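You operate a simulated robot arm through the tools that you are given. There is no shell and no other tool. Be economical: measure what you need, move in short steps, check, and stop when the job is done.

Carry out the task below with a simulated robot arm. There is one attempt and no reset: what you move stays moved.

TASK
Fit the sprinkler head in the tee socket and run it at about 3 bar.
Fine: read the riser gauge; close the red pipe latch and swap the brown plug for the head before you open the orange valve wheel; the plug goes in the holder marked PLUG; the other latches stay shut; leave it running.

The check looks at the end state, three seconds after you hand in, the way a careful person would. Anything else that was tipped, shoved, dropped, spilled or broken makes it a failure.

THE ROBOT
A 7-joint arm with a two-finger parallel gripper on a trunk, on a base that drives. Base frame: it is fixed to the floor where the robot stands at the start and does not move with it; the origin is under the middle of the robot, x ahead of it, y to its left, z up. Readings come in mm, degrees, newtons and seconds.
With the tool pointing down near the work surface it reaches from about 300 to 760 mm from the robot's upright axis, wherever it stands. Its first joint turns from -166.0 to 166.0 degrees. Places, roughly: black pipe latch [-500, 1100, 600]; holder marked PLUG [0, 800, 1000]; orange valve wheel [500, -200, 900]; pink pipe latch [-100, 600, 600]; red pipe latch [500, 0, 600]; tee socket [0, 500, 600]; water riser [600, -200, 600]; white pipe latch [0, 400, 600]. Payload 3.91 kg.
The tool frame sits at the grasp point between the pads (the TCP): z along the fingers, y along the line on which they close. The tips reach 30 mm beyond it. Largest opening 110 mm; finger width 20, thickness 10; the body of the gripper, 48 by 112 mm, starts 55 mm behind the TCP.
Orientation is told as [roll, pitch, yaw] about the base's x, y, z axes, in that order, counted from this pose: with the fingers straight down and closing along the base's y, the tool's x points along the base's -x, its y along +y and its z along -z.

THE INTERFACE
- The arm moves only by the tool drive_tool. Its argument "plan" is a list of rows, each an object (a shift or turn left out is 0, a gripper value left out holds the last) with "linear": the shift along the tool's x, y, z in mm, a list of three; "rotation": the turn, a rotation vector about the tool's x, y, z in rad, a list of three; "hand": the gripper command, from -1 (shut) to 1 (fully open), values between in proportion. In form: [{"linear": [tx, ty, tz], "rotation": [ax, ay, az], "hand": hand}, ...]. A call has 1 to 20 rows; each row is the pose to reach, as a shift and turn from the pose commanded when the call began, along the tool's axes at that moment. A row lasts 0.2 s, in which the tool goes at most 50 mm and 8.6 degrees; a call with a longer step from one row to the next is refused whole, and so is a gripper value outside its range. Where a pose cannot be reached the arm comes as near as it can. A force on the tool above 90 N (or 10 N above the force at the start of the call, whichever is more), or a blocked arm, ends the call early, and 0.2 s more pass. The fingers move at their own pace (about 153 mm/s each) and stop on an object; they squeeze with about 43 N. The grip force told is the motor's: it shows also when the fingers shut on nothing. Time passes only in rows, and 0.2 s behind the last, so rows that repeat a pose let the fingers close. The reply holds the time, the measured pose of the TCP, the force on the tool along the base axes, the opening and the grip force, in the units named above and with some noise, with the torque about the TCP (base axes, N m) and any sound that the robot's microphone picked up.
- Cameras (640 x 400 px; columns grow to the right, rows downward): "scene" is now at [-16.4, 195.8, 1510.2]; the picture's right is [0.61, -0.79, 0.00], its down [-0.62, -0.47, -0.63] and it looks along [0.50, 0.38, -0.78] (base axes); focal length 214 px, centre (320, 200). "wrist" rides on the gripper at [77, 7, -114] in the tool frame; the picture's right is [-0.09, 1.00, 0.00], its down [-0.80, -0.07, -0.59] and it looks along [-0.59, -0.05, 0.80] (tool axes); focal length 270 px, centre (320, 200). There is no depth. A picture from a camera that has moved, and an enlarged one, comes with that camera's place and axes in the base frame and with its lens.
- camera(camera): a new picture of that camera. The clock stands still meanwhile.
- slide_trunk(by): slides the trunk up (or, below 0, down) by that many mm; the arm and the scene camera ride with it, the base frame stays. It gives what a move gives, with no picture.
- base_move(legs): drives the robot by 1 to 6 legs, each [ahead, turn to the left] in mm and degrees, along the robot's own axes; the way and the turn of a leg run together, so that a leg with both is an arc; at most 1500 mm and 180 degrees a leg. The arm and the cameras ride along, it lands a little off, and it stops where it bumps. It gives what a move gives.
- head_to(pan, tilt): turns the head with the scene camera to pan (to the left, within 155 degrees either way) and tilt (down, from -29 to 69), counted from straight ahead of the robot. It gives what a move gives.
- zoom(camera, box): a new picture of the part [left, top, right, bottom] of that camera's present view, enlarged. The clock stands still meanwhile.
- finish_job(): hands the job in; it is judged then, once.

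Work in short steps. Places have to be worked out from the pictures, the camera data and where the tool is seen: move nearer, look again, correct. Check each grasp and each placing, and mend what went wrong. You have 120 turns and 78 pictures in all, those below and enlarged ones among them. Open the gripper and draw the arm clear of the work before you hand the job in, unless the task says otherwise; then end with one line.

The tools are called after "Call:" as name(argument=value, ...) on one line, values as JSON. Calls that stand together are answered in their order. drive_tool: Moves the arm, as the interface text tells. Its arguments: {"type":"object","properties":{"plan":{"type":"array"}},"required":["plan"]} The other tools are called the same way: slide_trunk (by) slides the trunk up or down; base_move (legs) drives the base; head_to (pan, tilt) turns the head that bears the scene camera; camera (camera) takes a picture; zoom (camera, box) takes an enlarged picture of a part of a camera's view; finish_job () hands the job in.

At the start:

```text
clock: 0.0
tcp_pos: [337.2, 237.4, 1305.1]
tool_rot: [0.1, 0.0, 0.0]
contact_force: [0.6, 0.5, 0.0]
wrist_torque: [0.03, -0.02, -0.01]
gripper_width: 110.2
gripper_force: 0.1
trunk travel left (down, up): [-500.0, 110.0]
robot x, y, heading: [-0.3, 2.8, 0.3]
head pan, tilt: [37.4, 51.0]
```

scene: 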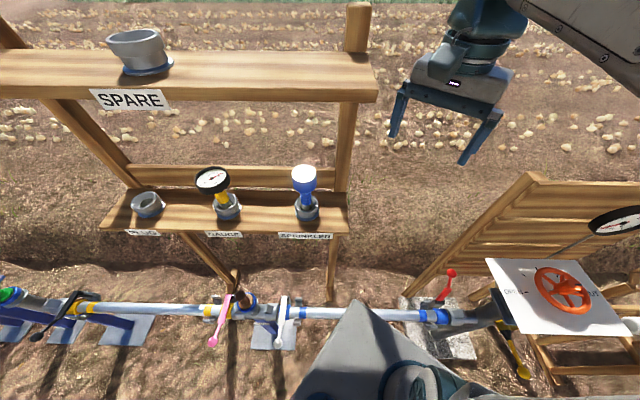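
wrist: 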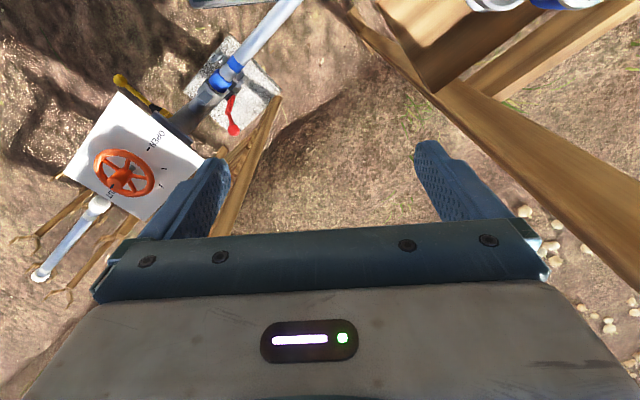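

The overview shows the rack with PLUG/GAUGE/SPRINKLER holders, pipe with latches, and the valve panel. I zoom for details.

Call:
zoom(camera="scene", box=[100, 150, 360, 360])

Call:
zoom(camera="scene", box=[380, 170, 640, 400])

Call:
zoom(camera="scene", box=[0, 260, 200, 380])

```text
1.90 times, centred on (230, 255) of scene
camera zoom: at [-16.4, 195.8, 1510.2], right [0.61, -0.79, 0.0], down [-0.62, -0.47, -0.63], along [0.5, 0.38, -0.78], focal length 408 px, centre (491, 95)
```

zoom: 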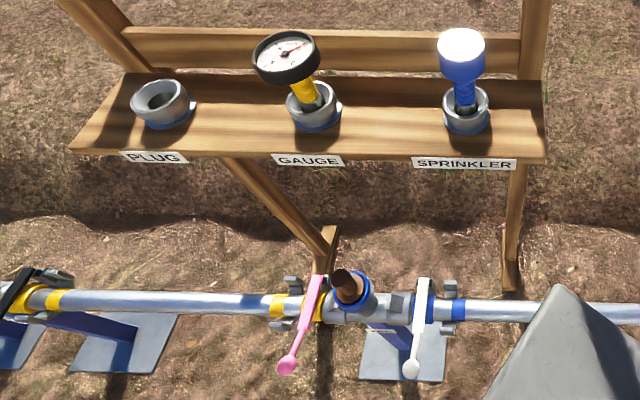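

```text
1.74 times, centred on (510, 285) of scene
camera zoom: at [-16.4, 195.8, 1510.2], right [0.61, -0.79, 0.0], down [-0.62, -0.47, -0.63], along [0.5, 0.38, -0.78], focal length 373 px, centre (-10, 52)
```

zoom: 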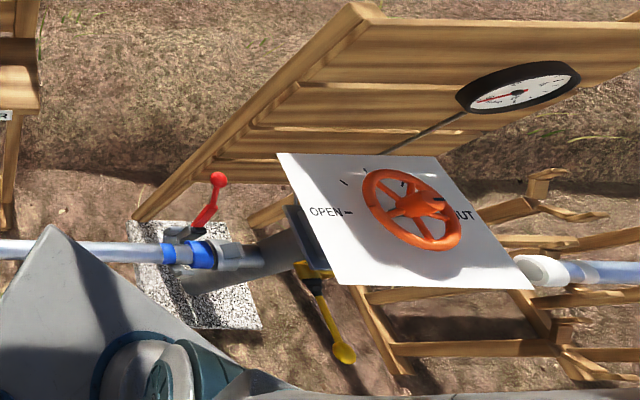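

```text
3.20 times, centred on (100, 320) of scene
camera zoom: at [-16.4, 195.8, 1510.2], right [0.61, -0.79, 0.0], down [-0.62, -0.47, -0.63], along [0.5, 0.38, -0.78], focal length 686 px, centre (1024, -184)
```

zoom: 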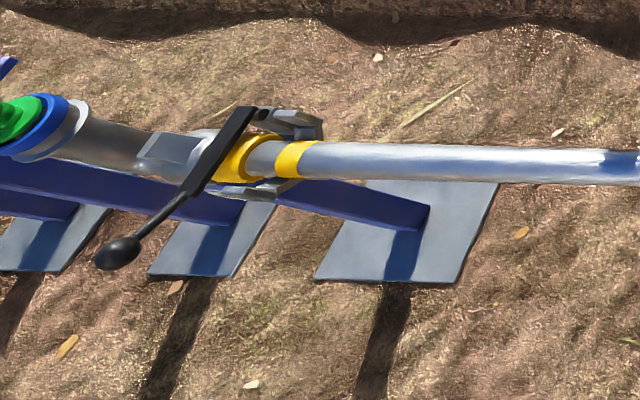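

The red latch handle stands up near [525,-20,700]; the others lie toward the robot. I move the wrist camera nearer to the red latch to see its mechanism.

Call:
drive_tool(plan=[{"linear": [-8, -24, 38]}, {"linear": [-16, -49, 76]}, {"linear": [-24, -74, 114]}, {"linear": [-32, -98, 152]}, {"linear": [-39, -123, 190]}, {"linear": [-47, -148, 228]}, {"linear": [-55, -172, 266]}, {"linear": [-63, -197, 305]}])

Call:
camera(camera="wrist")

Call:
camera(camera="scene")

```text
clock: 1.8
tcp_pos: [402.5, 37.3, 1000.7]
tool_rot: [0.1, -0.1, 0.0]
contact_force: [0.2, 0.0, -0.8]
wrist_torque: [-0.02, 0.0, 0.01]
gripper_width: 109.8
gripper_force: 0.0
trunk travel left (down, up): [-500.0, 110.0]
robot x, y, heading: [1.8, -1.4, 0.1]
head pan, tilt: [37.4, 51.0]
```

```text
72 pictures are left
camera wrist: at [326.3, 44.1, 1115.2], right [0.09, 1.0, 0.0], down [0.8, -0.07, 0.59], along [0.59, -0.05, -0.8], focal length 270 px, centre (320, 200)
```

wrist: 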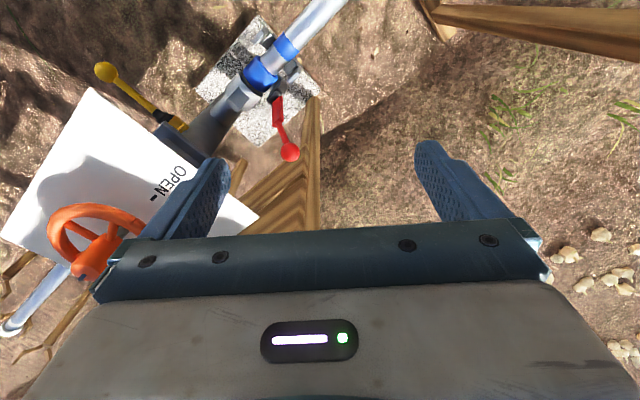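

```text
71 pictures are left
camera scene: at [-15.7, 195.5, 1510.2], right [0.61, -0.8, 0.0], down [-0.62, -0.47, -0.63], along [0.5, 0.38, -0.78], focal length 214 px, centre (320, 200)
```

scene: 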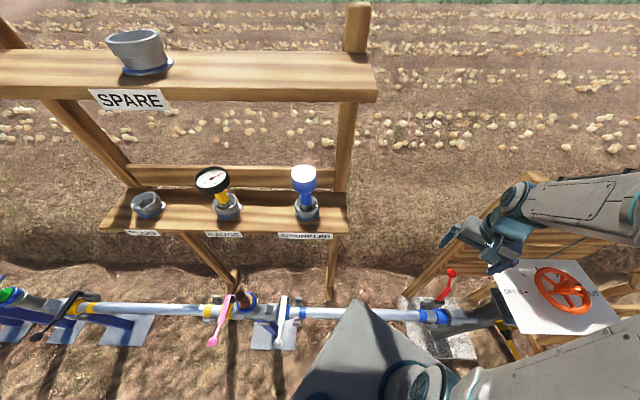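

Triangulating, the red ball is near [533,-23,688] with its pivot lower. I move the camera closer and zoom.

Call:
drive_tool(plan=[{"linear": [-5, -2, 45]}, {"linear": [-10, -5, 90]}, {"linear": [-15, -7, 130]}])

Call:
zoom(camera="wrist", box=[160, 0, 400, 160])

```text
clock: 2.6
tcp_pos: [417.4, 27.4, 870.0]
tool_rot: [0.0, 0.0, 0.0]
contact_force: [0.1, 0.3, 0.2]
wrist_torque: [0.0, 0.04, 0.01]
gripper_width: 110.0
gripper_force: 0.1
trunk travel left (down, up): [-500.0, 110.0]
robot x, y, heading: [-1.7, -2.7, 0.1]
head pan, tilt: [37.4, 51.0]
```

```text
2.50 times, centred on (280, 80) of wrist
camera zoom: at [340.8, 33.4, 984.3], right [0.09, 1.0, 0.0], down [0.8, -0.07, 0.59], along [0.59, -0.05, -0.8], focal length 676 px, centre (420, 500)
```

zoom: 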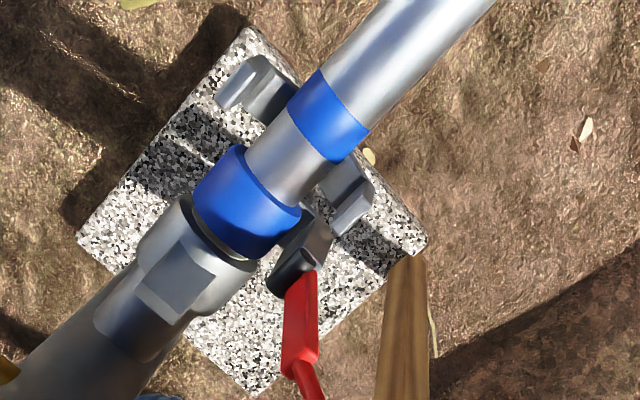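

The latch pivots about an axis parallel to the pipe; the handle must swing over the pipe toward the robot, under the panel edge. I'll use closed fingers as a rod, tilted along the pipe direction; first yaw the tool and close.

Call:
drive_tool(plan=[{"linear": [0, 8, 0], "rotation": [0, 0, 0.135], "hand": -1}, {"linear": [0, 16, 0], "rotation": [0, 0, 0.27]}, {"linear": [0, 24, 0], "rotation": [0, 0, 0.405]}, {"linear": [0, 32, 0], "rotation": [0, 0, 0.54]}, {"linear": [0, 40, 0], "rotation": [0, 0, 0.675]}, {"linear": [0, 50, 0], "rotation": [0, 0, 0.81]}, {"linear": [0, 60, 0], "rotation": [0, 0, 0.942]}])

Call:
camera(camera="wrist")

```text
clock: 4.2
tcp_pos: [414.9, 92.8, 870.6]
tool_rot: [-0.1, 0.0, -54.1]
contact_force: [0.4, -0.6, -0.3]
wrist_torque: [0.01, -0.01, -0.01]
gripper_width: 0.0
gripper_force: 37.6
trunk travel left (down, up): [-500.0, 110.0]
robot x, y, heading: [0.4, 0.7, 0.1]
head pan, tilt: [37.4, 51.0]
```

```text
69 pictures are left
camera wrist: at [377.2, 159.8, 984.5], right [0.86, 0.51, 0.0], down [0.41, -0.69, 0.59], along [0.31, -0.51, -0.8], focal length 270 px, centre (320, 200)
```

wrist: 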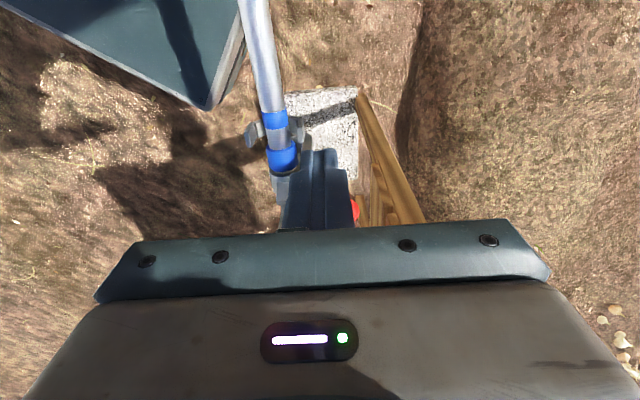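

The leg of the wooden stand is ~60 mm beyond the red ball, which leaves room for the fingers. I tilt the tool 50° along the pipe and go to a pre-contact pose outside the handle.

Call:
drive_tool(plan=[{"linear": [-14, 7, 25], "rotation": [0, -0.145, 0]}, {"linear": [-28, 14, 50], "rotation": [0, -0.29, 0]}, {"linear": [-42, 21, 76], "rotation": [0, -0.435, 0]}, {"linear": [-56, 28, 102], "rotation": [0, -0.58, 0]}, {"linear": [-70, 36, 128], "rotation": [0, -0.725, 0]}, {"linear": [-84, 43, 153], "rotation": [0, -0.873, 0]}])

Call:
camera(camera="wrist")

Call:
camera(camera="scene")

```text
clock: 5.8
tcp_pos: [497.9, 29.1, 721.7]
tool_rot: [1.8, -49.4, -57.2]
contact_force: [0.1, -9.6, 4.0]
wrist_torque: [0.7, 0.19, 0.25]
gripper_width: 0.0
gripper_force: 37.9
trunk travel left (down, up): [-500.0, 110.0]
robot x, y, heading: [3.8, 2.5, -1.4]
head pan, tilt: [37.4, 51.0]
stopped in row 6: the arm was blocked; the commanded pose is now the measured one
```

```text
68 pictures are left
camera wrist: at [428.0, 146.7, 736.8], right [0.85, 0.51, 0.09], down [-0.04, -0.11, 0.99], along [0.52, -0.85, -0.07], focal length 270 px, centre (320, 200)
```

wrist: 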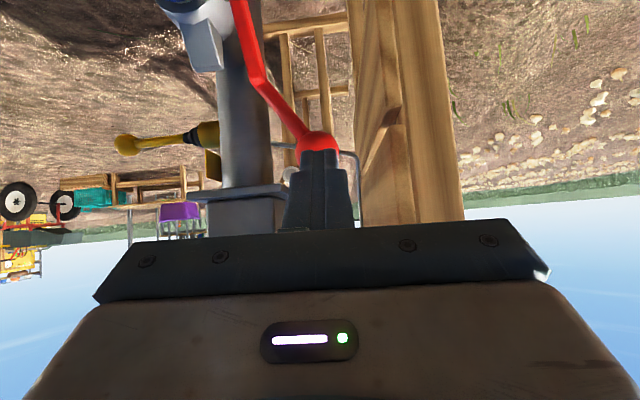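

```text
67 pictures are left
camera scene: at [-14.9, 95.8, 1525.2], right [0.59, -0.81, -0.05], down [-0.63, -0.41, -0.66], along [0.51, 0.42, -0.75], focal length 214 px, centre (320, 200)
```

scene: 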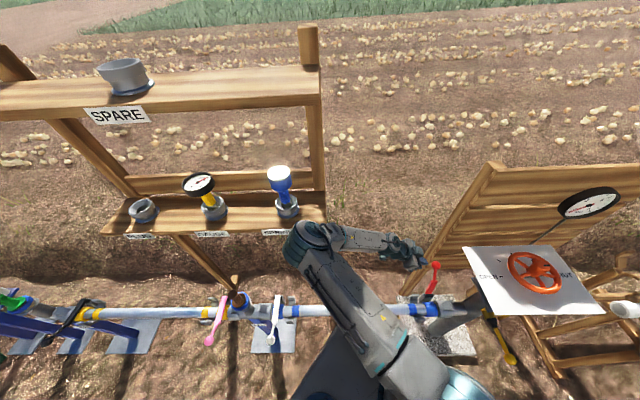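

The arm was blocked and the scene camera shows the robot leaned ~3°: probably a link (elbow) is bearing on something. I reverse the move at once.

Call:
drive_tool(plan=[{"linear": [-8, -6, -28], "rotation": [0, 0.145, 0]}, {"linear": [-17, -12, -57], "rotation": [0, 0.29, 0]}, {"linear": [-25, -18, -86], "rotation": [0, 0.435, 0]}, {"linear": [-34, -24, -115], "rotation": [0, 0.58, 0]}, {"linear": [-42, -30, -143], "rotation": [0, 0.725, 0]}, {"linear": [-50, -35, -171], "rotation": [0, 0.862, 0]}])

Call:
camera(camera="scene")

```text
clock: 6.1
tcp_pos: [493.2, 99.8, 713.2]
tool_rot: [-1.1, -50.9, -51.7]
contact_force: [0.7, 0.5, 1.1]
wrist_torque: [0.02, 0.04, -0.07]
gripper_width: 0.0
gripper_force: 37.7
trunk travel left (down, up): [-500.0, 110.0]
robot x, y, heading: [1.3, -1.1, -1.4]
head pan, tilt: [37.4, 51.0]
stopped in row 1: the arm was blocked; the commanded pose is now the measured one
```

```text
66 pictures are left
camera scene: at [-10.3, 108.4, 1525.3], right [0.58, -0.81, -0.05], down [-0.63, -0.42, -0.65], along [0.51, 0.41, -0.75], focal length 214 px, centre (320, 200)
```

scene: 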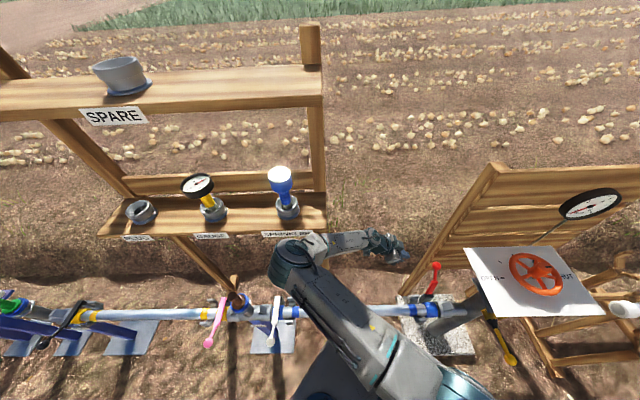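

The arm still bears on something below, likely the pipe under the upper arm. Raising the trunk should lift it free.

Call:
slide_trunk(by=60)

Call:
camera(camera="scene")

```text
clock: 6.5
tcp_pos: [479.9, 143.5, 687.4]
tool_rot: [-11.8, -54.4, -44.6]
contact_force: [1.3, -0.1, -1.5]
wrist_torque: [-0.09, 0.02, -0.08]
gripper_width: 0.1
gripper_force: 37.4
trunk travel left (down, up): [-501.0, 109.0]
robot x, y, heading: [-0.9, -4.7, -0.7]
head pan, tilt: [37.4, 51.0]
stopped: the arm was blocked; the commanded pose is now the measured one
```

```text
65 pictures are left
camera scene: at [-7.5, 224.1, 1508.1], right [0.59, -0.81, 0.01], down [-0.63, -0.47, -0.62], along [0.5, 0.36, -0.79], focal length 214 px, centre (320, 200)
```

scene: 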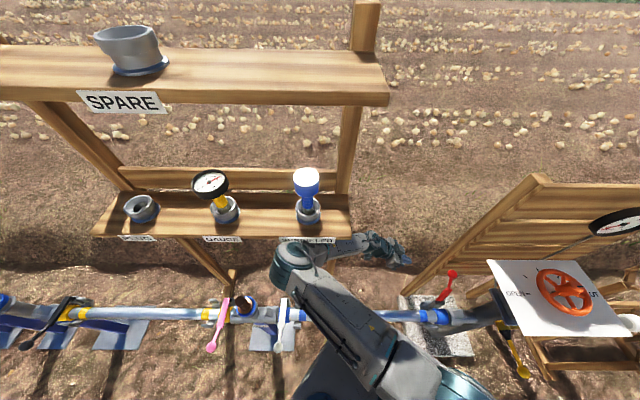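

The robot is rocking back to level (the camera overshoots). I let it settle in place.

Call:
drive_tool(plan=[{"linear": [0, 0, 0]}, {"linear": [0, 0, 0]}, {"linear": [0, 0, 0]}, {"linear": [0, 0, 0]}])

Call:
camera(camera="scene")

```text
clock: 7.5
tcp_pos: [458.5, 116.3, 686.1]
tool_rot: [-12.7, -54.5, -43.1]
contact_force: [-0.3, 0.5, 0.1]
wrist_torque: [-0.01, -0.02, -0.02]
gripper_width: 0.0
gripper_force: 38.3
trunk travel left (down, up): [-501.0, 109.0]
robot x, y, heading: [0.7, -2.2, 0.8]
head pan, tilt: [37.4, 51.0]
```

```text
64 pictures are left
camera scene: at [-37.8, 241.6, 1503.7], right [0.62, -0.79, 0.03], down [-0.6, -0.5, -0.62], along [0.5, 0.36, -0.78], focal length 214 px, centre (320, 200)
```

scene: 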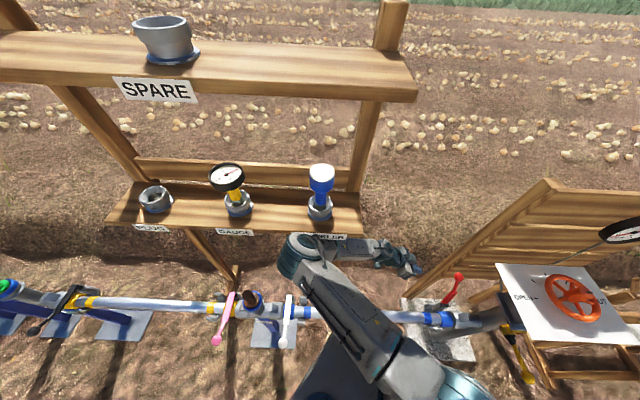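

The robot now leans slightly left. I look closely at the elbow versus the shelf.

Call:
zoom(camera="scene", box=[240, 150, 440, 290])

```text
2.86 times, centred on (340, 220) of scene
camera zoom: at [-37.8, 241.6, 1503.7], right [0.62, -0.79, 0.03], down [-0.6, -0.5, -0.62], along [0.5, 0.36, -0.78], focal length 613 px, centre (263, 143)
```

zoom: 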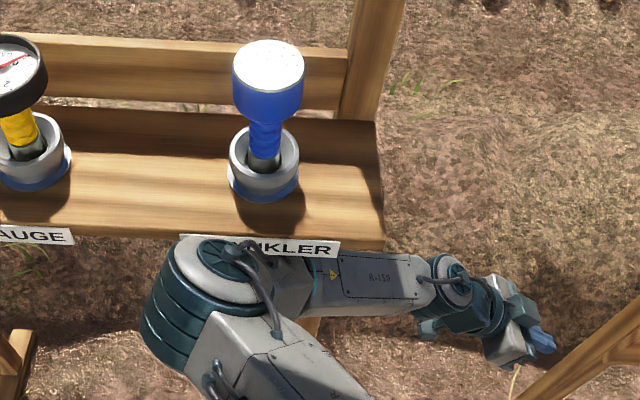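

The elbow sits right at/under the shelf front edge. Lowering the trunk gets the elbow out from the shelf.

Call:
slide_trunk(by=-60)

Call:
zoom(camera="scene", box=[200, 140, 480, 340])

```text
clock: 8.5
tcp_pos: [479.3, 118.4, 636.9]
tool_rot: [-8.7, -52.9, -47.4]
contact_force: [-0.8, -0.2, 0.7]
wrist_torque: [-0.02, 0.01, 0.0]
gripper_width: 0.2
gripper_force: 37.9
trunk travel left (down, up): [-441.0, 169.0]
robot x, y, heading: [2.0, -0.8, -1.4]
head pan, tilt: [37.4, 51.0]
```

```text
2.00 times, centred on (340, 240) of scene
camera zoom: at [-10.4, 201.1, 1451.3], right [0.59, -0.81, 0.0], down [-0.63, -0.46, -0.63], along [0.51, 0.37, -0.78], focal length 429 px, centre (280, 120)
```

zoom: 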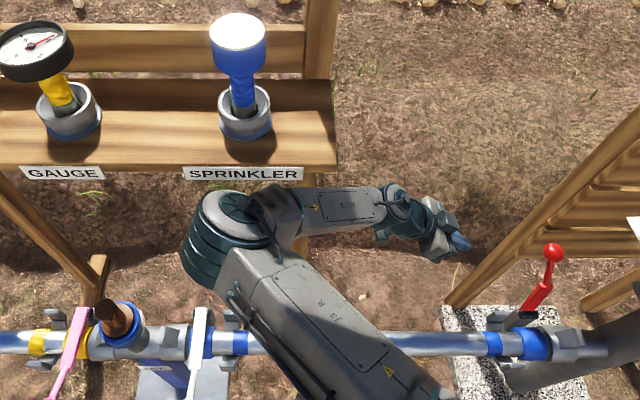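

The robot is level again and nothing was disturbed. I rotate the tool back to vertical in steps, keeping its position roughly, so that the elbow folds away from the shelf.

Call:
drive_tool(plan=[{"linear": [-12, 0, -9], "rotation": [0, 0.1, 0]}, {"linear": [-23, 0, -19], "rotation": [0, 0.2, 0]}, {"linear": [-34, 0, -29], "rotation": [0, 0.3, 0]}, {"linear": [-46, 0, -38], "rotation": [0, 0.4, 0]}])

Call:
camera(camera="scene")

```text
clock: 9.2
tcp_pos: [421.6, 85.2, 632.7]
tool_rot: [-22.4, -43.6, -35.7]
contact_force: [-0.3, 1.3, 0.1]
wrist_torque: [-0.08, 0.01, -0.05]
gripper_width: 0.2
gripper_force: 37.8
trunk travel left (down, up): [-441.0, 169.0]
robot x, y, heading: [-12.1, -1.3, 4.5]
head pan, tilt: [37.4, 51.0]
stopped in row 3: the arm was blocked; the commanded pose is now the measured one
```

```text
61 pictures are left
camera scene: at [-79.3, 211.9, 1452.9], right [0.66, -0.75, 0.03], down [-0.57, -0.53, -0.64], along [0.49, 0.41, -0.77], focal length 214 px, centre (320, 200)
```

scene: 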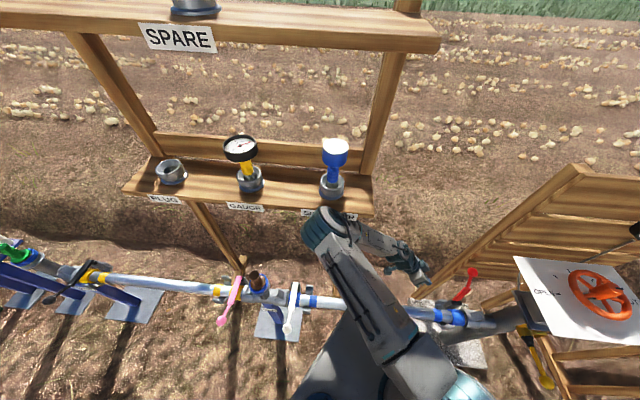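

The elbow bears on the shelf edge again. Backing the base away from the shelf is the cleanest way to free it.

Call:
base_move(legs=[[-80, 0]])

Call:
camera(camera="scene")

```text
clock: 10.3
tcp_pos: [358.2, 75.0, 628.2]
tool_rot: [-21.3, -42.8, -37.1]
contact_force: [0.1, 0.0, -0.7]
wrist_torque: [0.02, -0.01, 0.0]
gripper_width: 0.1
gripper_force: 38.1
trunk travel left (down, up): [-441.0, 169.0]
robot x, y, heading: [-96.1, -5.9, 2.9]
head pan, tilt: [37.4, 51.0]
```

```text
60 pictures are left
camera scene: at [-116.9, 189.0, 1451.4], right [0.65, -0.76, 0.0], down [-0.59, -0.5, -0.63], along [0.48, 0.41, -0.78], focal length 214 px, centre (320, 200)
```

scene: 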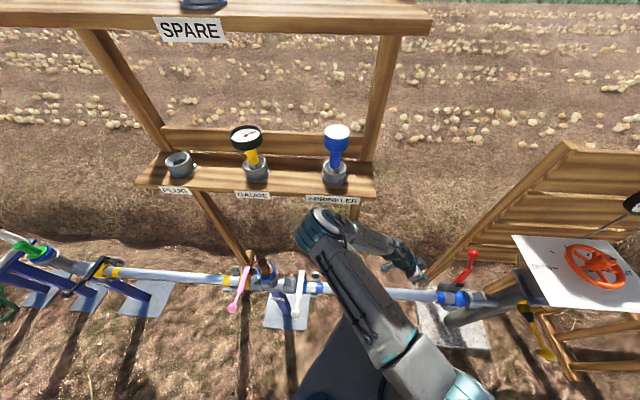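

Free and level now. I raise the hand and straighten it upright in one sequence, with the room gained.

Call:
drive_tool(plan=[{"linear": [-14, -5, -14], "rotation": [-0.059, 0.123, -0.023]}, {"linear": [-28, -10, -28], "rotation": [-0.118, 0.246, -0.046]}, {"linear": [-42, -16, -42], "rotation": [-0.177, 0.369, -0.07]}, {"linear": [-56, -22, -56], "rotation": [-0.236, 0.492, -0.093]}, {"linear": [-70, -27, -70], "rotation": [-0.295, 0.615, -0.116]}, {"linear": [-85, -33, -85], "rotation": [-0.354, 0.738, -0.139]}])

Call:
camera(camera="scene")

```text
clock: 11.7
tcp_pos: [358.2, 76.6, 752.3]
tool_rot: [0.1, 0.0, -37.1]
contact_force: [-1.1, 0.5, 0.4]
wrist_torque: [0.0, 0.0, 0.01]
gripper_width: 0.0
gripper_force: 37.9
trunk travel left (down, up): [-441.0, 169.0]
robot x, y, heading: [-90.3, -2.3, 2.8]
head pan, tilt: [37.4, 51.0]
```

```text
59 pictures are left
camera scene: at [-116.7, 188.9, 1451.2], right [0.65, -0.76, 0.0], down [-0.59, -0.5, -0.63], along [0.48, 0.41, -0.78], focal length 214 px, centre (320, 200)
```

scene: 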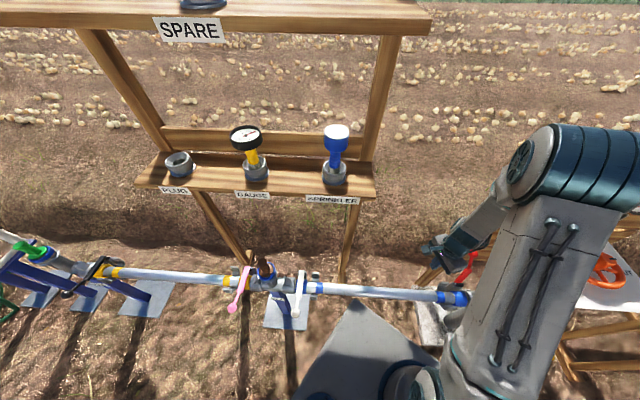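

The elbow is now up and clear. A milder 25° tilt is enough to pass under the panel edge (corner near [519,-46,874]). I go to a pre-contact pose above and outside the red handle.

Call:
drive_tool(plan=[{"linear": [-27, 13, -8], "rotation": [0.011, -0.073, 0.049]}, {"linear": [-54, 26, -15], "rotation": [0.022, -0.146, 0.098]}, {"linear": [-81, 39, -23], "rotation": [0.032, -0.218, 0.147]}, {"linear": [-108, 53, -31], "rotation": [0.043, -0.291, 0.195]}, {"linear": [-135, 66, -38], "rotation": [0.054, -0.364, 0.244]}, {"linear": [-162, 79, -46], "rotation": [0.065, -0.437, 0.293]}])

Call:
camera(camera="scene")

Call:
camera(camera="wrist")

```text
clock: 13.1
tcp_pos: [536.0, 39.6, 798.1]
tool_rot: [0.0, -25.3, -54.3]
contact_force: [-0.5, -0.3, 0.8]
wrist_torque: [0.0, 0.0, -0.02]
gripper_width: 0.0
gripper_force: 37.9
trunk travel left (down, up): [-441.0, 169.0]
robot x, y, heading: [-90.9, -5.9, 3.0]
head pan, tilt: [37.4, 51.0]
```

```text
58 pictures are left
camera scene: at [-116.6, 189.4, 1451.2], right [0.65, -0.76, 0.0], down [-0.59, -0.5, -0.63], along [0.48, 0.41, -0.78], focal length 214 px, centre (320, 200)
```

scene: 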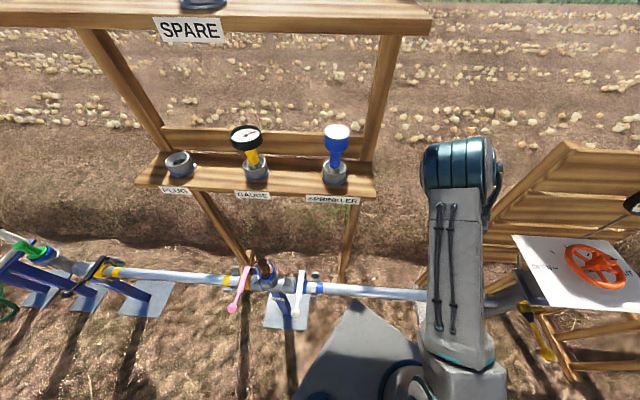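

```text
57 pictures are left
camera wrist: at [472.3, 140.2, 867.5], right [0.86, 0.52, 0.04], down [0.22, -0.42, 0.88], along [0.47, -0.75, -0.47], focal length 270 px, centre (320, 200)
```

wrist: 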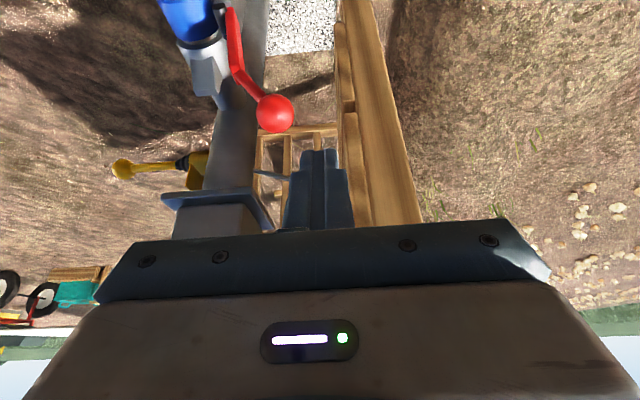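

The ball is confirmed at [532,-24,688], radius ~16. I slide down along the tool axis just outside it.

Call:
drive_tool(plan=[{"linear": [0, 0, 32]}, {"linear": [0, 0, 64]}, {"linear": [0, 0, 96]}, {"linear": [0, 0, 125]}])

Call:
camera(camera="wrist")

```text
clock: 14.1
tcp_pos: [566.1, -3.6, 685.9]
tool_rot: [-0.2, -25.4, -54.3]
contact_force: [0.5, -0.9, 0.5]
wrist_torque: [-0.02, -0.01, 0.02]
gripper_width: 0.1
gripper_force: 37.9
trunk travel left (down, up): [-441.0, 169.0]
robot x, y, heading: [-93.2, -6.5, 2.9]
head pan, tilt: [37.4, 51.0]
```

```text
56 pictures are left
camera wrist: at [502.8, 95.9, 755.8], right [0.86, 0.52, 0.04], down [0.22, -0.42, 0.88], along [0.47, -0.74, -0.47], focal length 270 px, centre (320, 200)
```

wrist: 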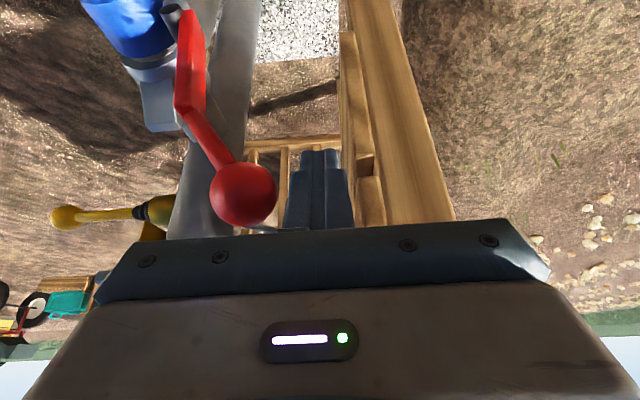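

Fingers are outside the handle. I push the handle over toward the robot in an arc.

Call:
drive_tool(plan=[{"linear": [0, -12, 0]}, {"linear": [-1, -30, -2]}, {"linear": [-2, -50, -4]}, {"linear": [-2, -70, -4]}, {"linear": [-2, -90, -5]}, {"linear": [-3, -110, -6]}, {"linear": [-3, -130, -6]}, {"linear": [2, -148, 4]}, {"linear": [7, -162, 14]}])

Call:
camera(camera="wrist")

```text
clock: 16.1
tcp_pos: [435.2, -97.3, 670.8]
tool_rot: [0.0, -25.3, -54.2]
contact_force: [-0.1, 0.0, -0.2]
wrist_torque: [0.03, -0.03, 0.01]
gripper_width: 0.1
gripper_force: 37.7
trunk travel left (down, up): [-441.0, 169.0]
robot x, y, heading: [-88.2, -9.4, 2.7]
head pan, tilt: [37.4, 51.0]
```

```text
55 pictures are left
camera wrist: at [371.1, 2.7, 741.3], right [0.85, 0.52, 0.04], down [0.22, -0.42, 0.88], along [0.47, -0.74, -0.47], focal length 270 px, centre (320, 200)
```

wrist: 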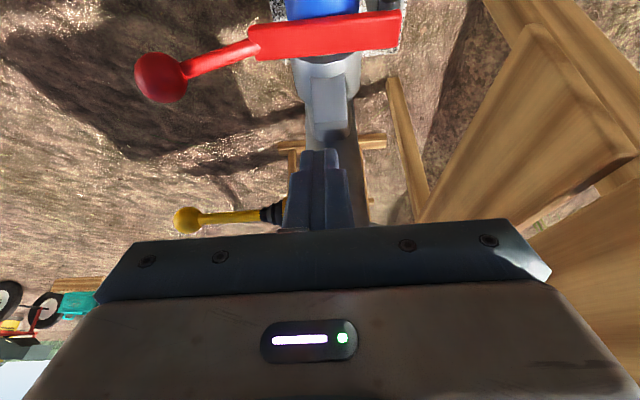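

The handle has swung over; ball now near [346,-161,571]. I press it down gently to make sure it's fully shut.

Call:
drive_tool(plan=[{"linear": [0, -30, 0]}, {"linear": [0, -60, 0]}, {"linear": [0, -90, 0]}, {"linear": [10, -90, 22]}, {"linear": [20, -90, 43]}, {"linear": [25, -90, 54]}, {"linear": [30, -90, 64]}, {"linear": [34, -90, 73]}, {"linear": [38, -90, 82]}])

Call:
camera(camera="wrist")

```text
clock: 18.1
tcp_pos: [368.4, -152.8, 584.6]
tool_rot: [0.6, -26.1, -54.6]
contact_force: [29.5, 4.3, 50.0]
wrist_torque: [-0.12, -0.16, -0.05]
gripper_width: 0.0
gripper_force: 37.3
trunk travel left (down, up): [-441.0, 169.0]
robot x, y, heading: [-88.6, -6.0, 3.0]
head pan, tilt: [37.4, 51.0]
```

```text
54 pictures are left
camera wrist: at [304.9, -51.5, 653.3], right [0.85, 0.52, 0.05], down [0.2, -0.42, 0.89], along [0.48, -0.75, -0.46], focal length 270 px, centre (320, 200)
```

wrist: 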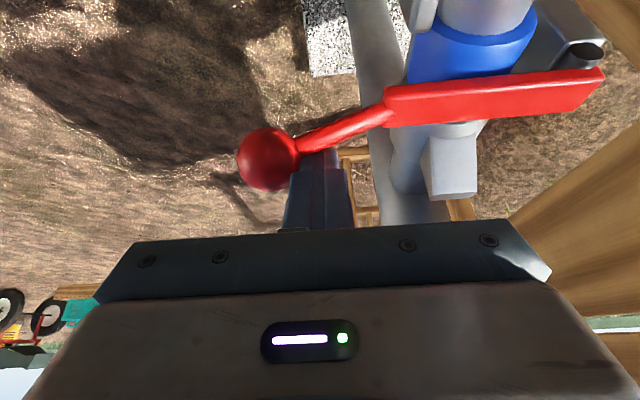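

The handle holds firm under 50 N without moving: the latch is shut. I back out along the tool axis and look over the scene.

Call:
drive_tool(plan=[{"linear": [0, 0, -40]}, {"linear": [0, 0, -80]}, {"linear": [0, 0, -120]}, {"linear": [0, 0, -160]}, {"linear": [0, 0, -200]}, {"linear": [0, 0, -240]}, {"linear": [0, 0, -280]}])

Call:
zoom(camera="scene", box=[120, 100, 480, 350])

```text
clock: 18.6
tcp_pos: [370.6, -142.1, 622.9]
tool_rot: [1.9, -27.3, -54.8]
contact_force: [-0.8, 0.0, -0.1]
wrist_torque: [-0.01, 0.0, 0.05]
gripper_width: 0.0
gripper_force: 38.0
trunk travel left (down, up): [-441.0, 169.0]
robot x, y, heading: [-93.4, -3.1, 2.7]
head pan, tilt: [37.4, 51.0]
stopped in row 2: the force on the tool passed its limit (the readings are from after the stop); the commanded pose is now the measured one
```

```text
1.60 times, centred on (300, 225) of scene
camera zoom: at [-119.0, 189.7, 1450.9], right [0.65, -0.76, 0.0], down [-0.59, -0.5, -0.63], along [0.48, 0.41, -0.78], focal length 343 px, centre (352, 160)
```

zoom: 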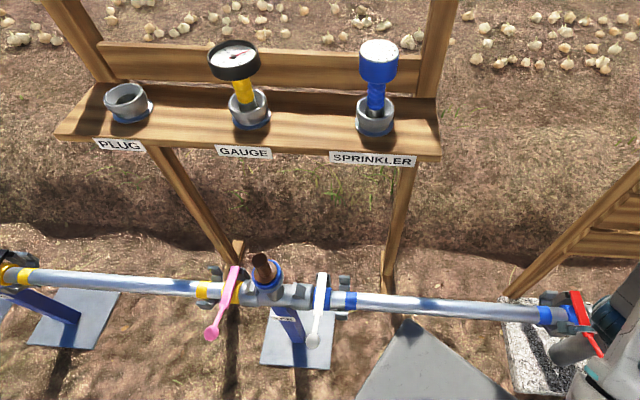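

The retreat was stopped by a force; I look at the hand and panel.

Call:
head_to(pan=5, tilt=50)

Call:
camera(camera="scene")

Call:
camera(camera="wrist")

```text
clock: 19.6
tcp_pos: [372.4, -141.8, 622.3]
tool_rot: [1.8, -27.4, -54.7]
contact_force: [0.0, 0.3, -0.7]
wrist_torque: [0.02, -0.02, -0.02]
gripper_width: 0.2
gripper_force: 37.9
trunk travel left (down, up): [-441.0, 169.0]
robot x, y, heading: [-88.2, -5.2, 2.7]
head pan, tilt: [5.0, 50.0]
```

```text
52 pictures are left
camera scene: at [-96.7, 150.7, 1452.6], right [0.14, -0.99, 0.0], down [-0.76, -0.1, -0.64], along [0.64, 0.09, -0.77], focal length 214 px, centre (320, 200)
```

scene: 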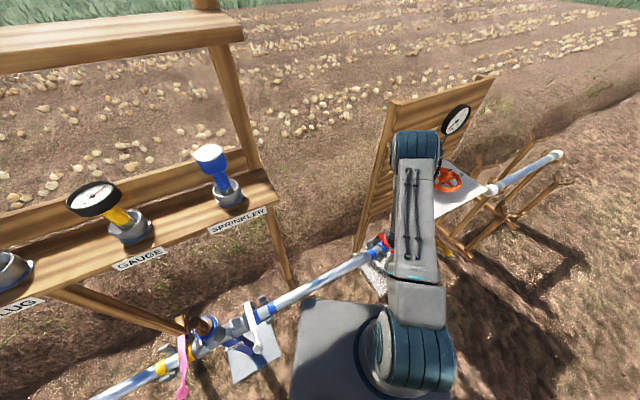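

```text
51 pictures are left
camera wrist: at [306.2, -41.7, 689.0], right [0.85, 0.52, 0.07], down [0.18, -0.41, 0.89], along [0.49, -0.75, -0.44], focal length 270 px, centre (320, 200)
```

wrist: 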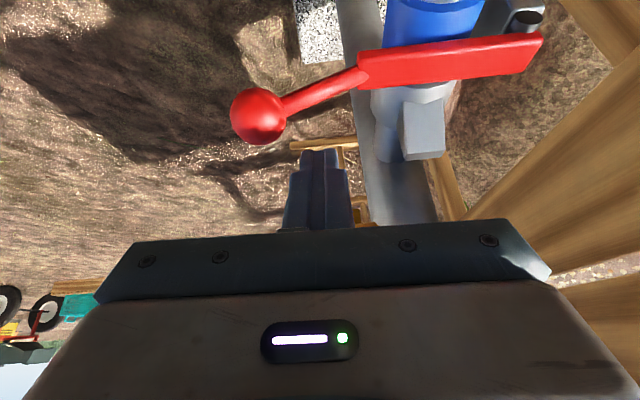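

The fingers are clear of the handle, latch shut; likely a transient. I retreat in smaller steps.

Call:
drive_tool(plan=[{"linear": [4, 0, -10]}, {"linear": [8, 0, -25]}, {"linear": [12, 0, -45]}, {"linear": [16, 0, -70]}, {"linear": [20, 0, -100]}, {"linear": [25, 0, -130]}, {"linear": [30, 0, -160]}, {"linear": [35, 0, -190]}, {"linear": [40, 0, -220]}, {"linear": [40, 0, -250]}])

Call:
camera(camera="scene")

```text
clock: 21.8
tcp_pos: [305.4, -12.4, 828.7]
tool_rot: [1.7, -27.3, -54.7]
contact_force: [-0.3, 0.6, 0.0]
wrist_torque: [-0.01, 0.02, -0.02]
gripper_width: 0.4
gripper_force: 37.7
out of reach, approached as far as the arm can: row 8, 9, 10
trunk travel left (down, up): [-441.0, 169.0]
robot x, y, heading: [-90.5, -9.6, 2.7]
head pan, tilt: [5.0, 50.0]
```

```text
50 pictures are left
camera scene: at [-97.6, 152.0, 1452.4], right [0.14, -0.99, 0.0], down [-0.76, -0.1, -0.64], along [0.64, 0.09, -0.77], focal length 214 px, centre (320, 200)
```

scene: 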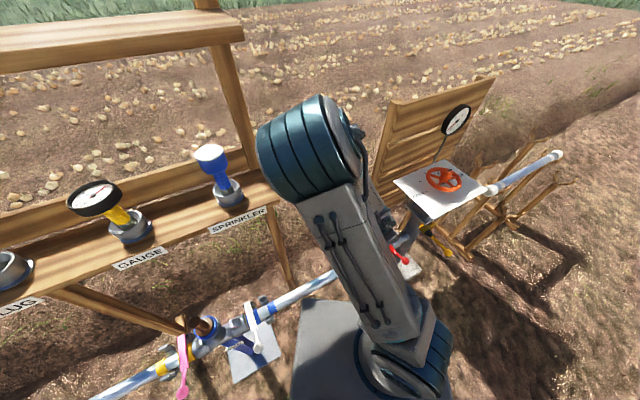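

Everything is in place. I set the tool upright and higher, and pan the head to inspect the area to the left/rear before driving to a spot reaching tee, plug holder and sprinkler.

Call:
drive_tool(plan=[{"linear": [-15, 0, -30], "rotation": [0, 0.1, 0]}, {"linear": [-31, 0, -60], "rotation": [0, 0.2, 0]}, {"linear": [-46, 0, -90], "rotation": [0, 0.3, 0]}, {"linear": [-62, 0, -120], "rotation": [0, 0.4, 0]}, {"linear": [-78, 0, -150], "rotation": [0, 0.476, 0]}])

Call:
head_to(pan=110, tilt=50)

Call:
camera(camera="scene")

```text
clock: 22.9
tcp_pos: [301.9, -24.4, 996.9]
tool_rot: [1.6, 0.0, -54.0]
contact_force: [0.5, 0.2, -0.7]
wrist_torque: [-0.01, 0.01, 0.0]
gripper_width: 0.0
gripper_force: 37.5
trunk travel left (down, up): [-441.0, 169.0]
robot x, y, heading: [-90.4, -7.4, 2.7]
head pan, tilt: [5.0, 50.0]
```

```text
clock: 24.8
tcp_pos: [302.7, -22.9, 997.2]
tool_rot: [1.6, -0.1, -54.0]
contact_force: [-0.1, -1.6, 0.0]
wrist_torque: [-0.01, 0.02, 0.03]
gripper_width: 0.1
gripper_force: 38.0
trunk travel left (down, up): [-441.0, 169.0]
robot x, y, heading: [-87.6, -3.6, 2.7]
head pan, tilt: [110.0, 50.0]
```

```text
49 pictures are left
camera scene: at [-202.8, 211.4, 1452.6], right [0.92, 0.39, 0.0], down [0.3, -0.71, -0.64], along [-0.25, 0.59, -0.77], focal length 214 px, centre (320, 200)
```

scene: 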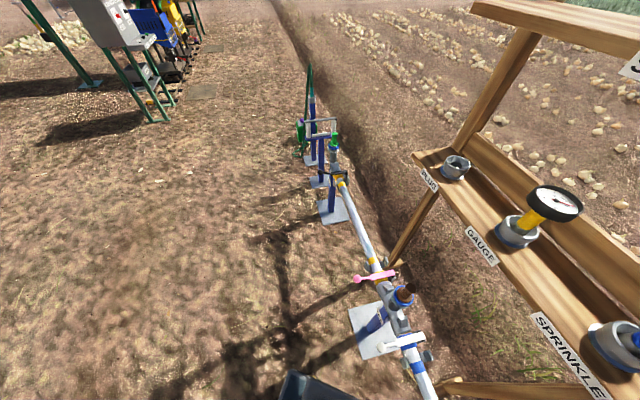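

The left side is clear. I back off from the pipe, turn parallel to it, and reverse along it to a position central to the rack.

Call:
base_move(legs=[[-90, 0], [0, -57], [-352, 0]])

Call:
head_to(pan=85, tilt=45)

Call:
camera(camera="scene")

```text
clock: 30.3
tcp_pos: [-185.7, -59.7, 996.5]
tool_rot: [1.6, 0.0, -112.0]
contact_force: [-0.2, -0.2, 0.5]
wrist_torque: [0.02, -0.01, -0.01]
gripper_width: 0.2
gripper_force: 37.7
trunk travel left (down, up): [-441.0, 169.0]
robot x, y, heading: [-377.9, 280.5, -55.6]
head pan, tilt: [110.0, 50.0]
```

```text
clock: 31.2
tcp_pos: [-187.7, -60.4, 997.2]
tool_rot: [1.5, -0.1, -112.1]
contact_force: [0.0, 0.2, -0.2]
wrist_torque: [-0.02, 0.01, -0.01]
gripper_width: 0.1
gripper_force: 37.8
trunk travel left (down, up): [-441.0, 169.0]
robot x, y, heading: [-378.4, 284.4, -55.4]
head pan, tilt: [85.0, 45.0]
```

```text
48 pictures are left
camera scene: at [-228.6, 469.0, 1459.5], right [0.5, -0.87, 0.0], down [-0.61, -0.35, -0.71], along [0.61, 0.35, -0.71], focal length 214 px, centre (320, 200)
```

scene: 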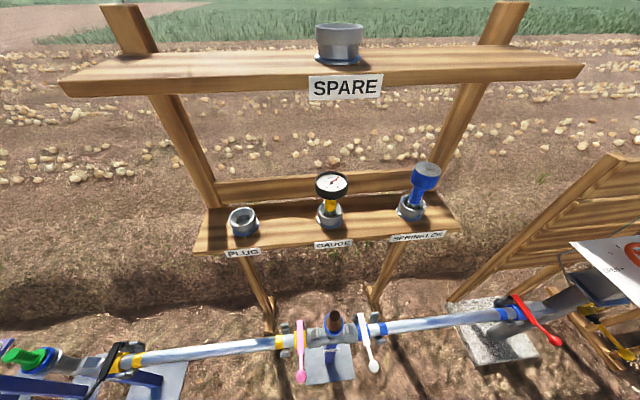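

Now I have good positions: tee rim ≈ [-33,528,632], sprinkler holder ≈ [268,455,1003], plug holder ≈ [-22,825,1010]; the SPARE shelf overhangs at z≈1350, so a tilted grasp is needed. I zoom on the pieces.

Call:
zoom(camera="scene", box=[260, 280, 400, 390])

Call:
zoom(camera="scene", box=[200, 140, 470, 270])

```text
3.64 times, centred on (330, 335) of scene
camera zoom: at [-228.6, 469.0, 1459.5], right [0.5, -0.87, 0.0], down [-0.61, -0.35, -0.71], along [0.61, 0.35, -0.71], focal length 780 px, centre (284, -291)
```

zoom: 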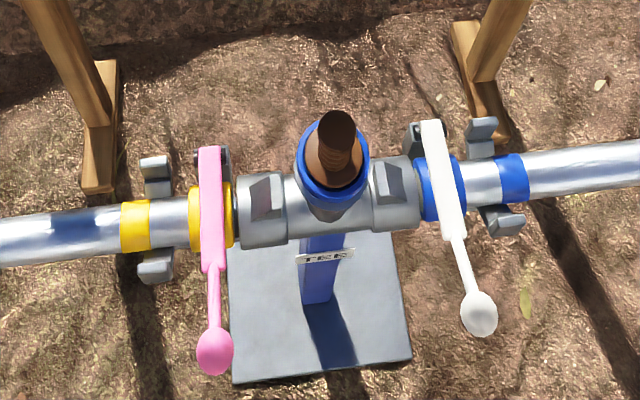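

```text
2.37 times, centred on (335, 205) of scene
camera zoom: at [-228.6, 469.0, 1459.5], right [0.5, -0.87, 0.0], down [-0.61, -0.35, -0.71], along [0.61, 0.35, -0.71], focal length 508 px, centre (284, 188)
```

zoom: 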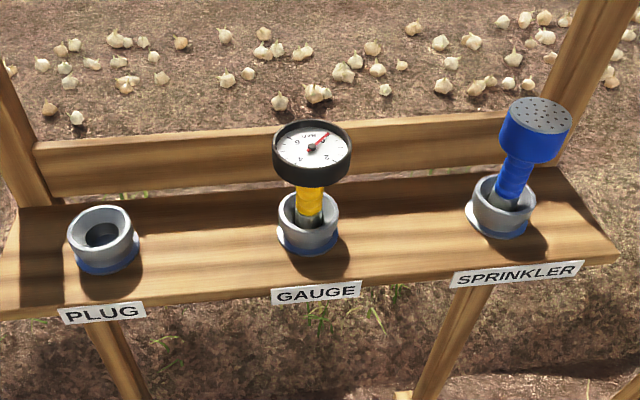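

With tilted tool the robot should stand a bit farther from the pipe, facing the rack. I turn left 90° and back 100 mm.

Call:
base_move(legs=[[0, 90], [-100, 0]])

Call:
head_to(pan=0, tilt=45)

Call:
camera(camera="scene")

```text
clock: 36.2
tcp_pos: [-118.8, 414.0, 997.0]
tool_rot: [1.6, -0.2, -22.5]
contact_force: [0.0, -0.5, 0.0]
wrist_torque: [-0.01, 0.04, 0.0]
gripper_width: 0.0
gripper_force: 37.5
trunk travel left (down, up): [-441.0, 169.0]
robot x, y, heading: [-462.7, 223.4, 34.4]
head pan, tilt: [85.0, 45.0]
```

```text
clock: 37.8
tcp_pos: [-118.9, 414.7, 997.3]
tool_rot: [1.6, -0.1, -22.4]
contact_force: [-1.2, -1.3, 0.0]
wrist_torque: [0.0, 0.02, 0.06]
gripper_width: 0.2
gripper_force: 37.7
trunk travel left (down, up): [-441.0, 169.0]
robot x, y, heading: [-462.0, 222.6, 34.3]
head pan, tilt: [0.0, 45.0]
```

```text
45 pictures are left
camera scene: at [-542.3, 350.7, 1459.5], right [0.56, -0.83, 0.0], down [-0.58, -0.4, -0.71], along [0.58, 0.4, -0.71], focal length 214 px, centre (320, 200)
```

scene: 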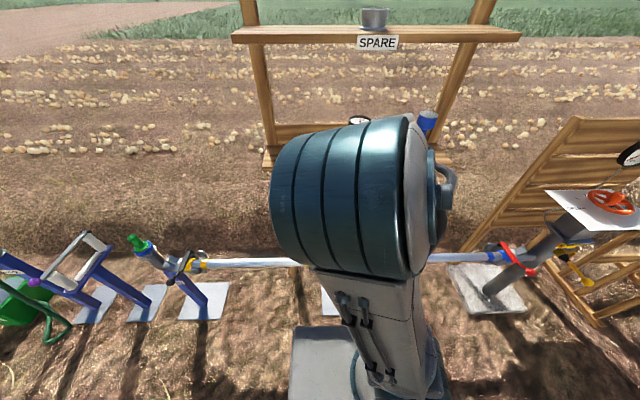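

I yaw the tool to face the rack with closing axis along the pipe, open the gripper and come nearer the tee.

Call:
drive_tool(plan=[{"linear": [-2, 11, 14], "rotation": [0, 0, -0.146], "hand": 1}, {"linear": [-3, 21, 28], "rotation": [0, 0, -0.291]}, {"linear": [-5, 32, 42], "rotation": [0, 0, -0.437]}, {"linear": [-6, 43, 56], "rotation": [0, 0, -0.583]}, {"linear": [-8, 54, 70], "rotation": [0, 0, -0.729]}, {"linear": [-9, 64, 84], "rotation": [0, 0, -0.874]}, {"linear": [-11, 75, 97], "rotation": [0, 0, -1.02]}])

Call:
camera(camera="wrist")

```text
clock: 39.4
tcp_pos: [-77.6, 481.2, 900.5]
tool_rot: [0.8, -1.4, 36.3]
contact_force: [-0.1, -0.1, 0.5]
wrist_torque: [0.01, -0.01, 0.01]
gripper_width: 110.2
gripper_force: 0.1
trunk travel left (down, up): [-441.0, 169.0]
robot x, y, heading: [-460.2, 223.5, 34.3]
head pan, tilt: [0.0, 45.0]
```

```text
44 pictures are left
camera wrist: at [-144.3, 437.9, 1014.2], right [-0.52, 0.86, 0.02], down [0.68, 0.4, 0.61], along [0.52, 0.33, -0.79], focal length 270 px, centre (320, 200)
```

wrist: 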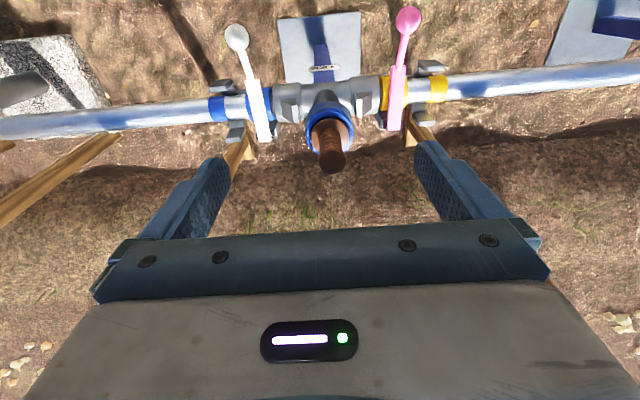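

The plug is centered between the fingers' planes. I tilt the hand 45° and lower to view the plug side-on.

Call:
drive_tool(plan=[{"linear": [1, 2, 20], "rotation": [0, -0.128, 0]}, {"linear": [2, 4, 40], "rotation": [0, -0.256, 0]}, {"linear": [3, 6, 60], "rotation": [0, -0.384, 0]}, {"linear": [4, 8, 80], "rotation": [0, -0.512, 0]}, {"linear": [5, 10, 100], "rotation": [0, -0.64, 0]}, {"linear": [6, 12, 120], "rotation": [0, -0.761, 0]}])

Call:
camera(camera="wrist")

```text
clock: 40.8
tcp_pos: [-74.1, 502.3, 774.6]
tool_rot: [1.3, -45.1, 35.3]
contact_force: [-0.4, -0.4, -0.4]
wrist_torque: [-0.01, 0.0, 0.01]
gripper_width: 110.0
gripper_force: 0.0
out of reach, approached as far as the arm can: row 5, 6
trunk travel left (down, up): [-441.0, 169.0]
robot x, y, heading: [-460.9, 223.4, 34.2]
head pan, tilt: [0.0, 45.0]
```

```text
43 pictures are left
camera wrist: at [-186.0, 429.1, 801.4], right [-0.54, 0.84, 0.08], down [0.17, 0.02, 0.99], along [0.83, 0.54, -0.15], focal length 270 px, centre (320, 200)
```

wrist: 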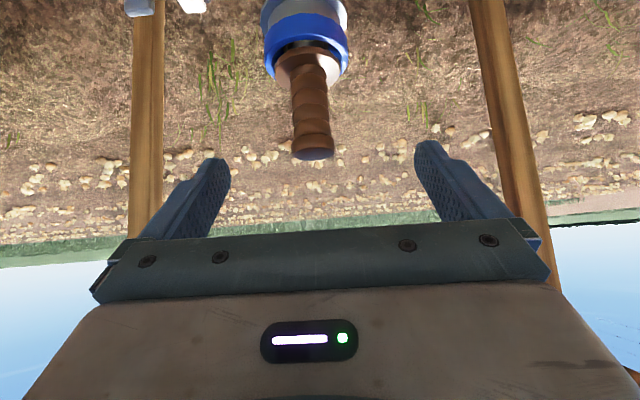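

The plug's stem (≈29 mm wide) stands at about [-18,535], z 650–738. I advance nearly straight along the tool axis to z≈695 and close.

Call:
drive_tool(plan=[{"linear": [3, -6, 25]}, {"linear": [6, -6, 50]}, {"linear": [9, -6, 75]}, {"linear": [11, -6, 102]}])

Call:
camera(camera="wrist")

```text
clock: 41.8
tcp_pos: [-16.7, 537.6, 695.2]
tool_rot: [1.0, -45.0, 35.3]
contact_force: [0.8, -0.8, -0.1]
wrist_torque: [-0.01, -0.03, -0.01]
gripper_width: 109.9
gripper_force: 0.1
trunk travel left (down, up): [-441.0, 169.0]
robot x, y, heading: [-461.8, 223.5, 34.4]
head pan, tilt: [0.0, 45.0]
```

```text
42 pictures are left
camera wrist: at [-129.3, 462.7, 723.0], right [-0.54, 0.84, 0.08], down [0.17, 0.02, 0.99], along [0.83, 0.54, -0.15], focal length 270 px, centre (320, 200)
```

wrist: 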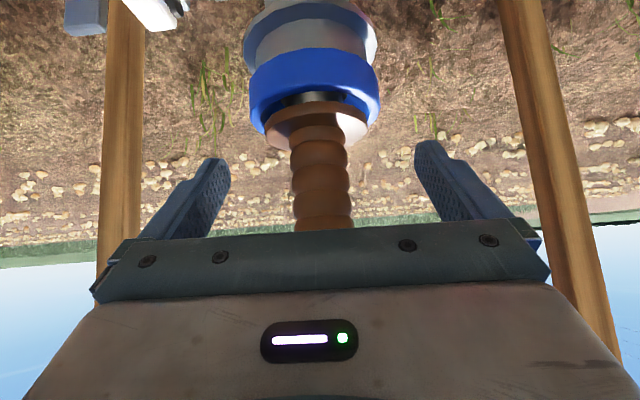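

The stem is exactly between the pads. I close.

Call:
drive_tool(plan=[{"linear": [0, 0, 0], "hand": -1}, {"linear": [0, 0, 0]}, {"linear": [0, 0, 0]}, {"linear": [0, 0, 0]}])

```text
clock: 42.8
tcp_pos: [-16.4, 537.4, 696.2]
tool_rot: [1.1, -45.0, 35.3]
contact_force: [-0.3, -0.1, 0.1]
wrist_torque: [0.0, -0.01, 0.01]
gripper_width: 28.8
gripper_force: 43.3
trunk travel left (down, up): [-441.0, 169.0]
robot x, y, heading: [-460.7, 223.6, 34.0]
head pan, tilt: [0.0, 45.0]
```

Gripped at 28.8 mm. I lift straight up in small steps.

Call:
drive_tool(plan=[{"linear": [-5, 0, -5]}, {"linear": [-11, 0, -11]}, {"linear": [-18, 0, -18]}, {"linear": [-25, 0, -25]}, {"linear": [-35, 0, -35]}, {"linear": [-45, 0, -45]}, {"linear": [-55, 0, -55]}, {"linear": [-65, 0, -65]}])

Call:
camera(camera="wrist")

```text
clock: 44.5
tcp_pos: [-17.9, 536.5, 787.8]
tool_rot: [1.1, -45.1, 35.4]
contact_force: [0.8, -0.1, -1.0]
wrist_torque: [-0.02, 0.02, 0.05]
gripper_width: 28.5
gripper_force: 42.5
trunk travel left (down, up): [-441.0, 169.0]
robot x, y, heading: [-460.3, 227.2, 33.9]
head pan, tilt: [0.0, 45.0]
```

```text
41 pictures are left
camera wrist: at [-130.5, 461.0, 815.2], right [-0.54, 0.84, 0.08], down [0.17, 0.02, 0.99], along [0.83, 0.54, -0.15], focal length 270 px, centre (320, 200)
```

wrist: 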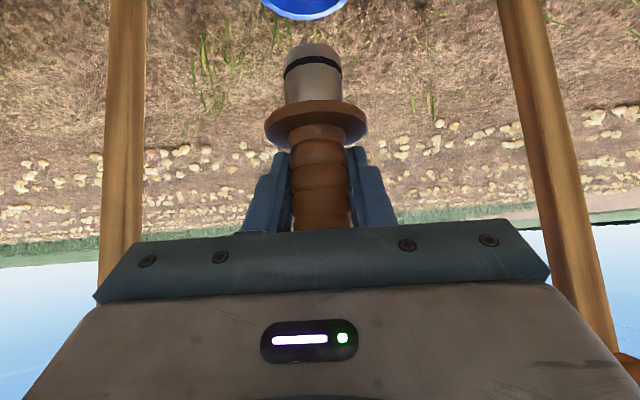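

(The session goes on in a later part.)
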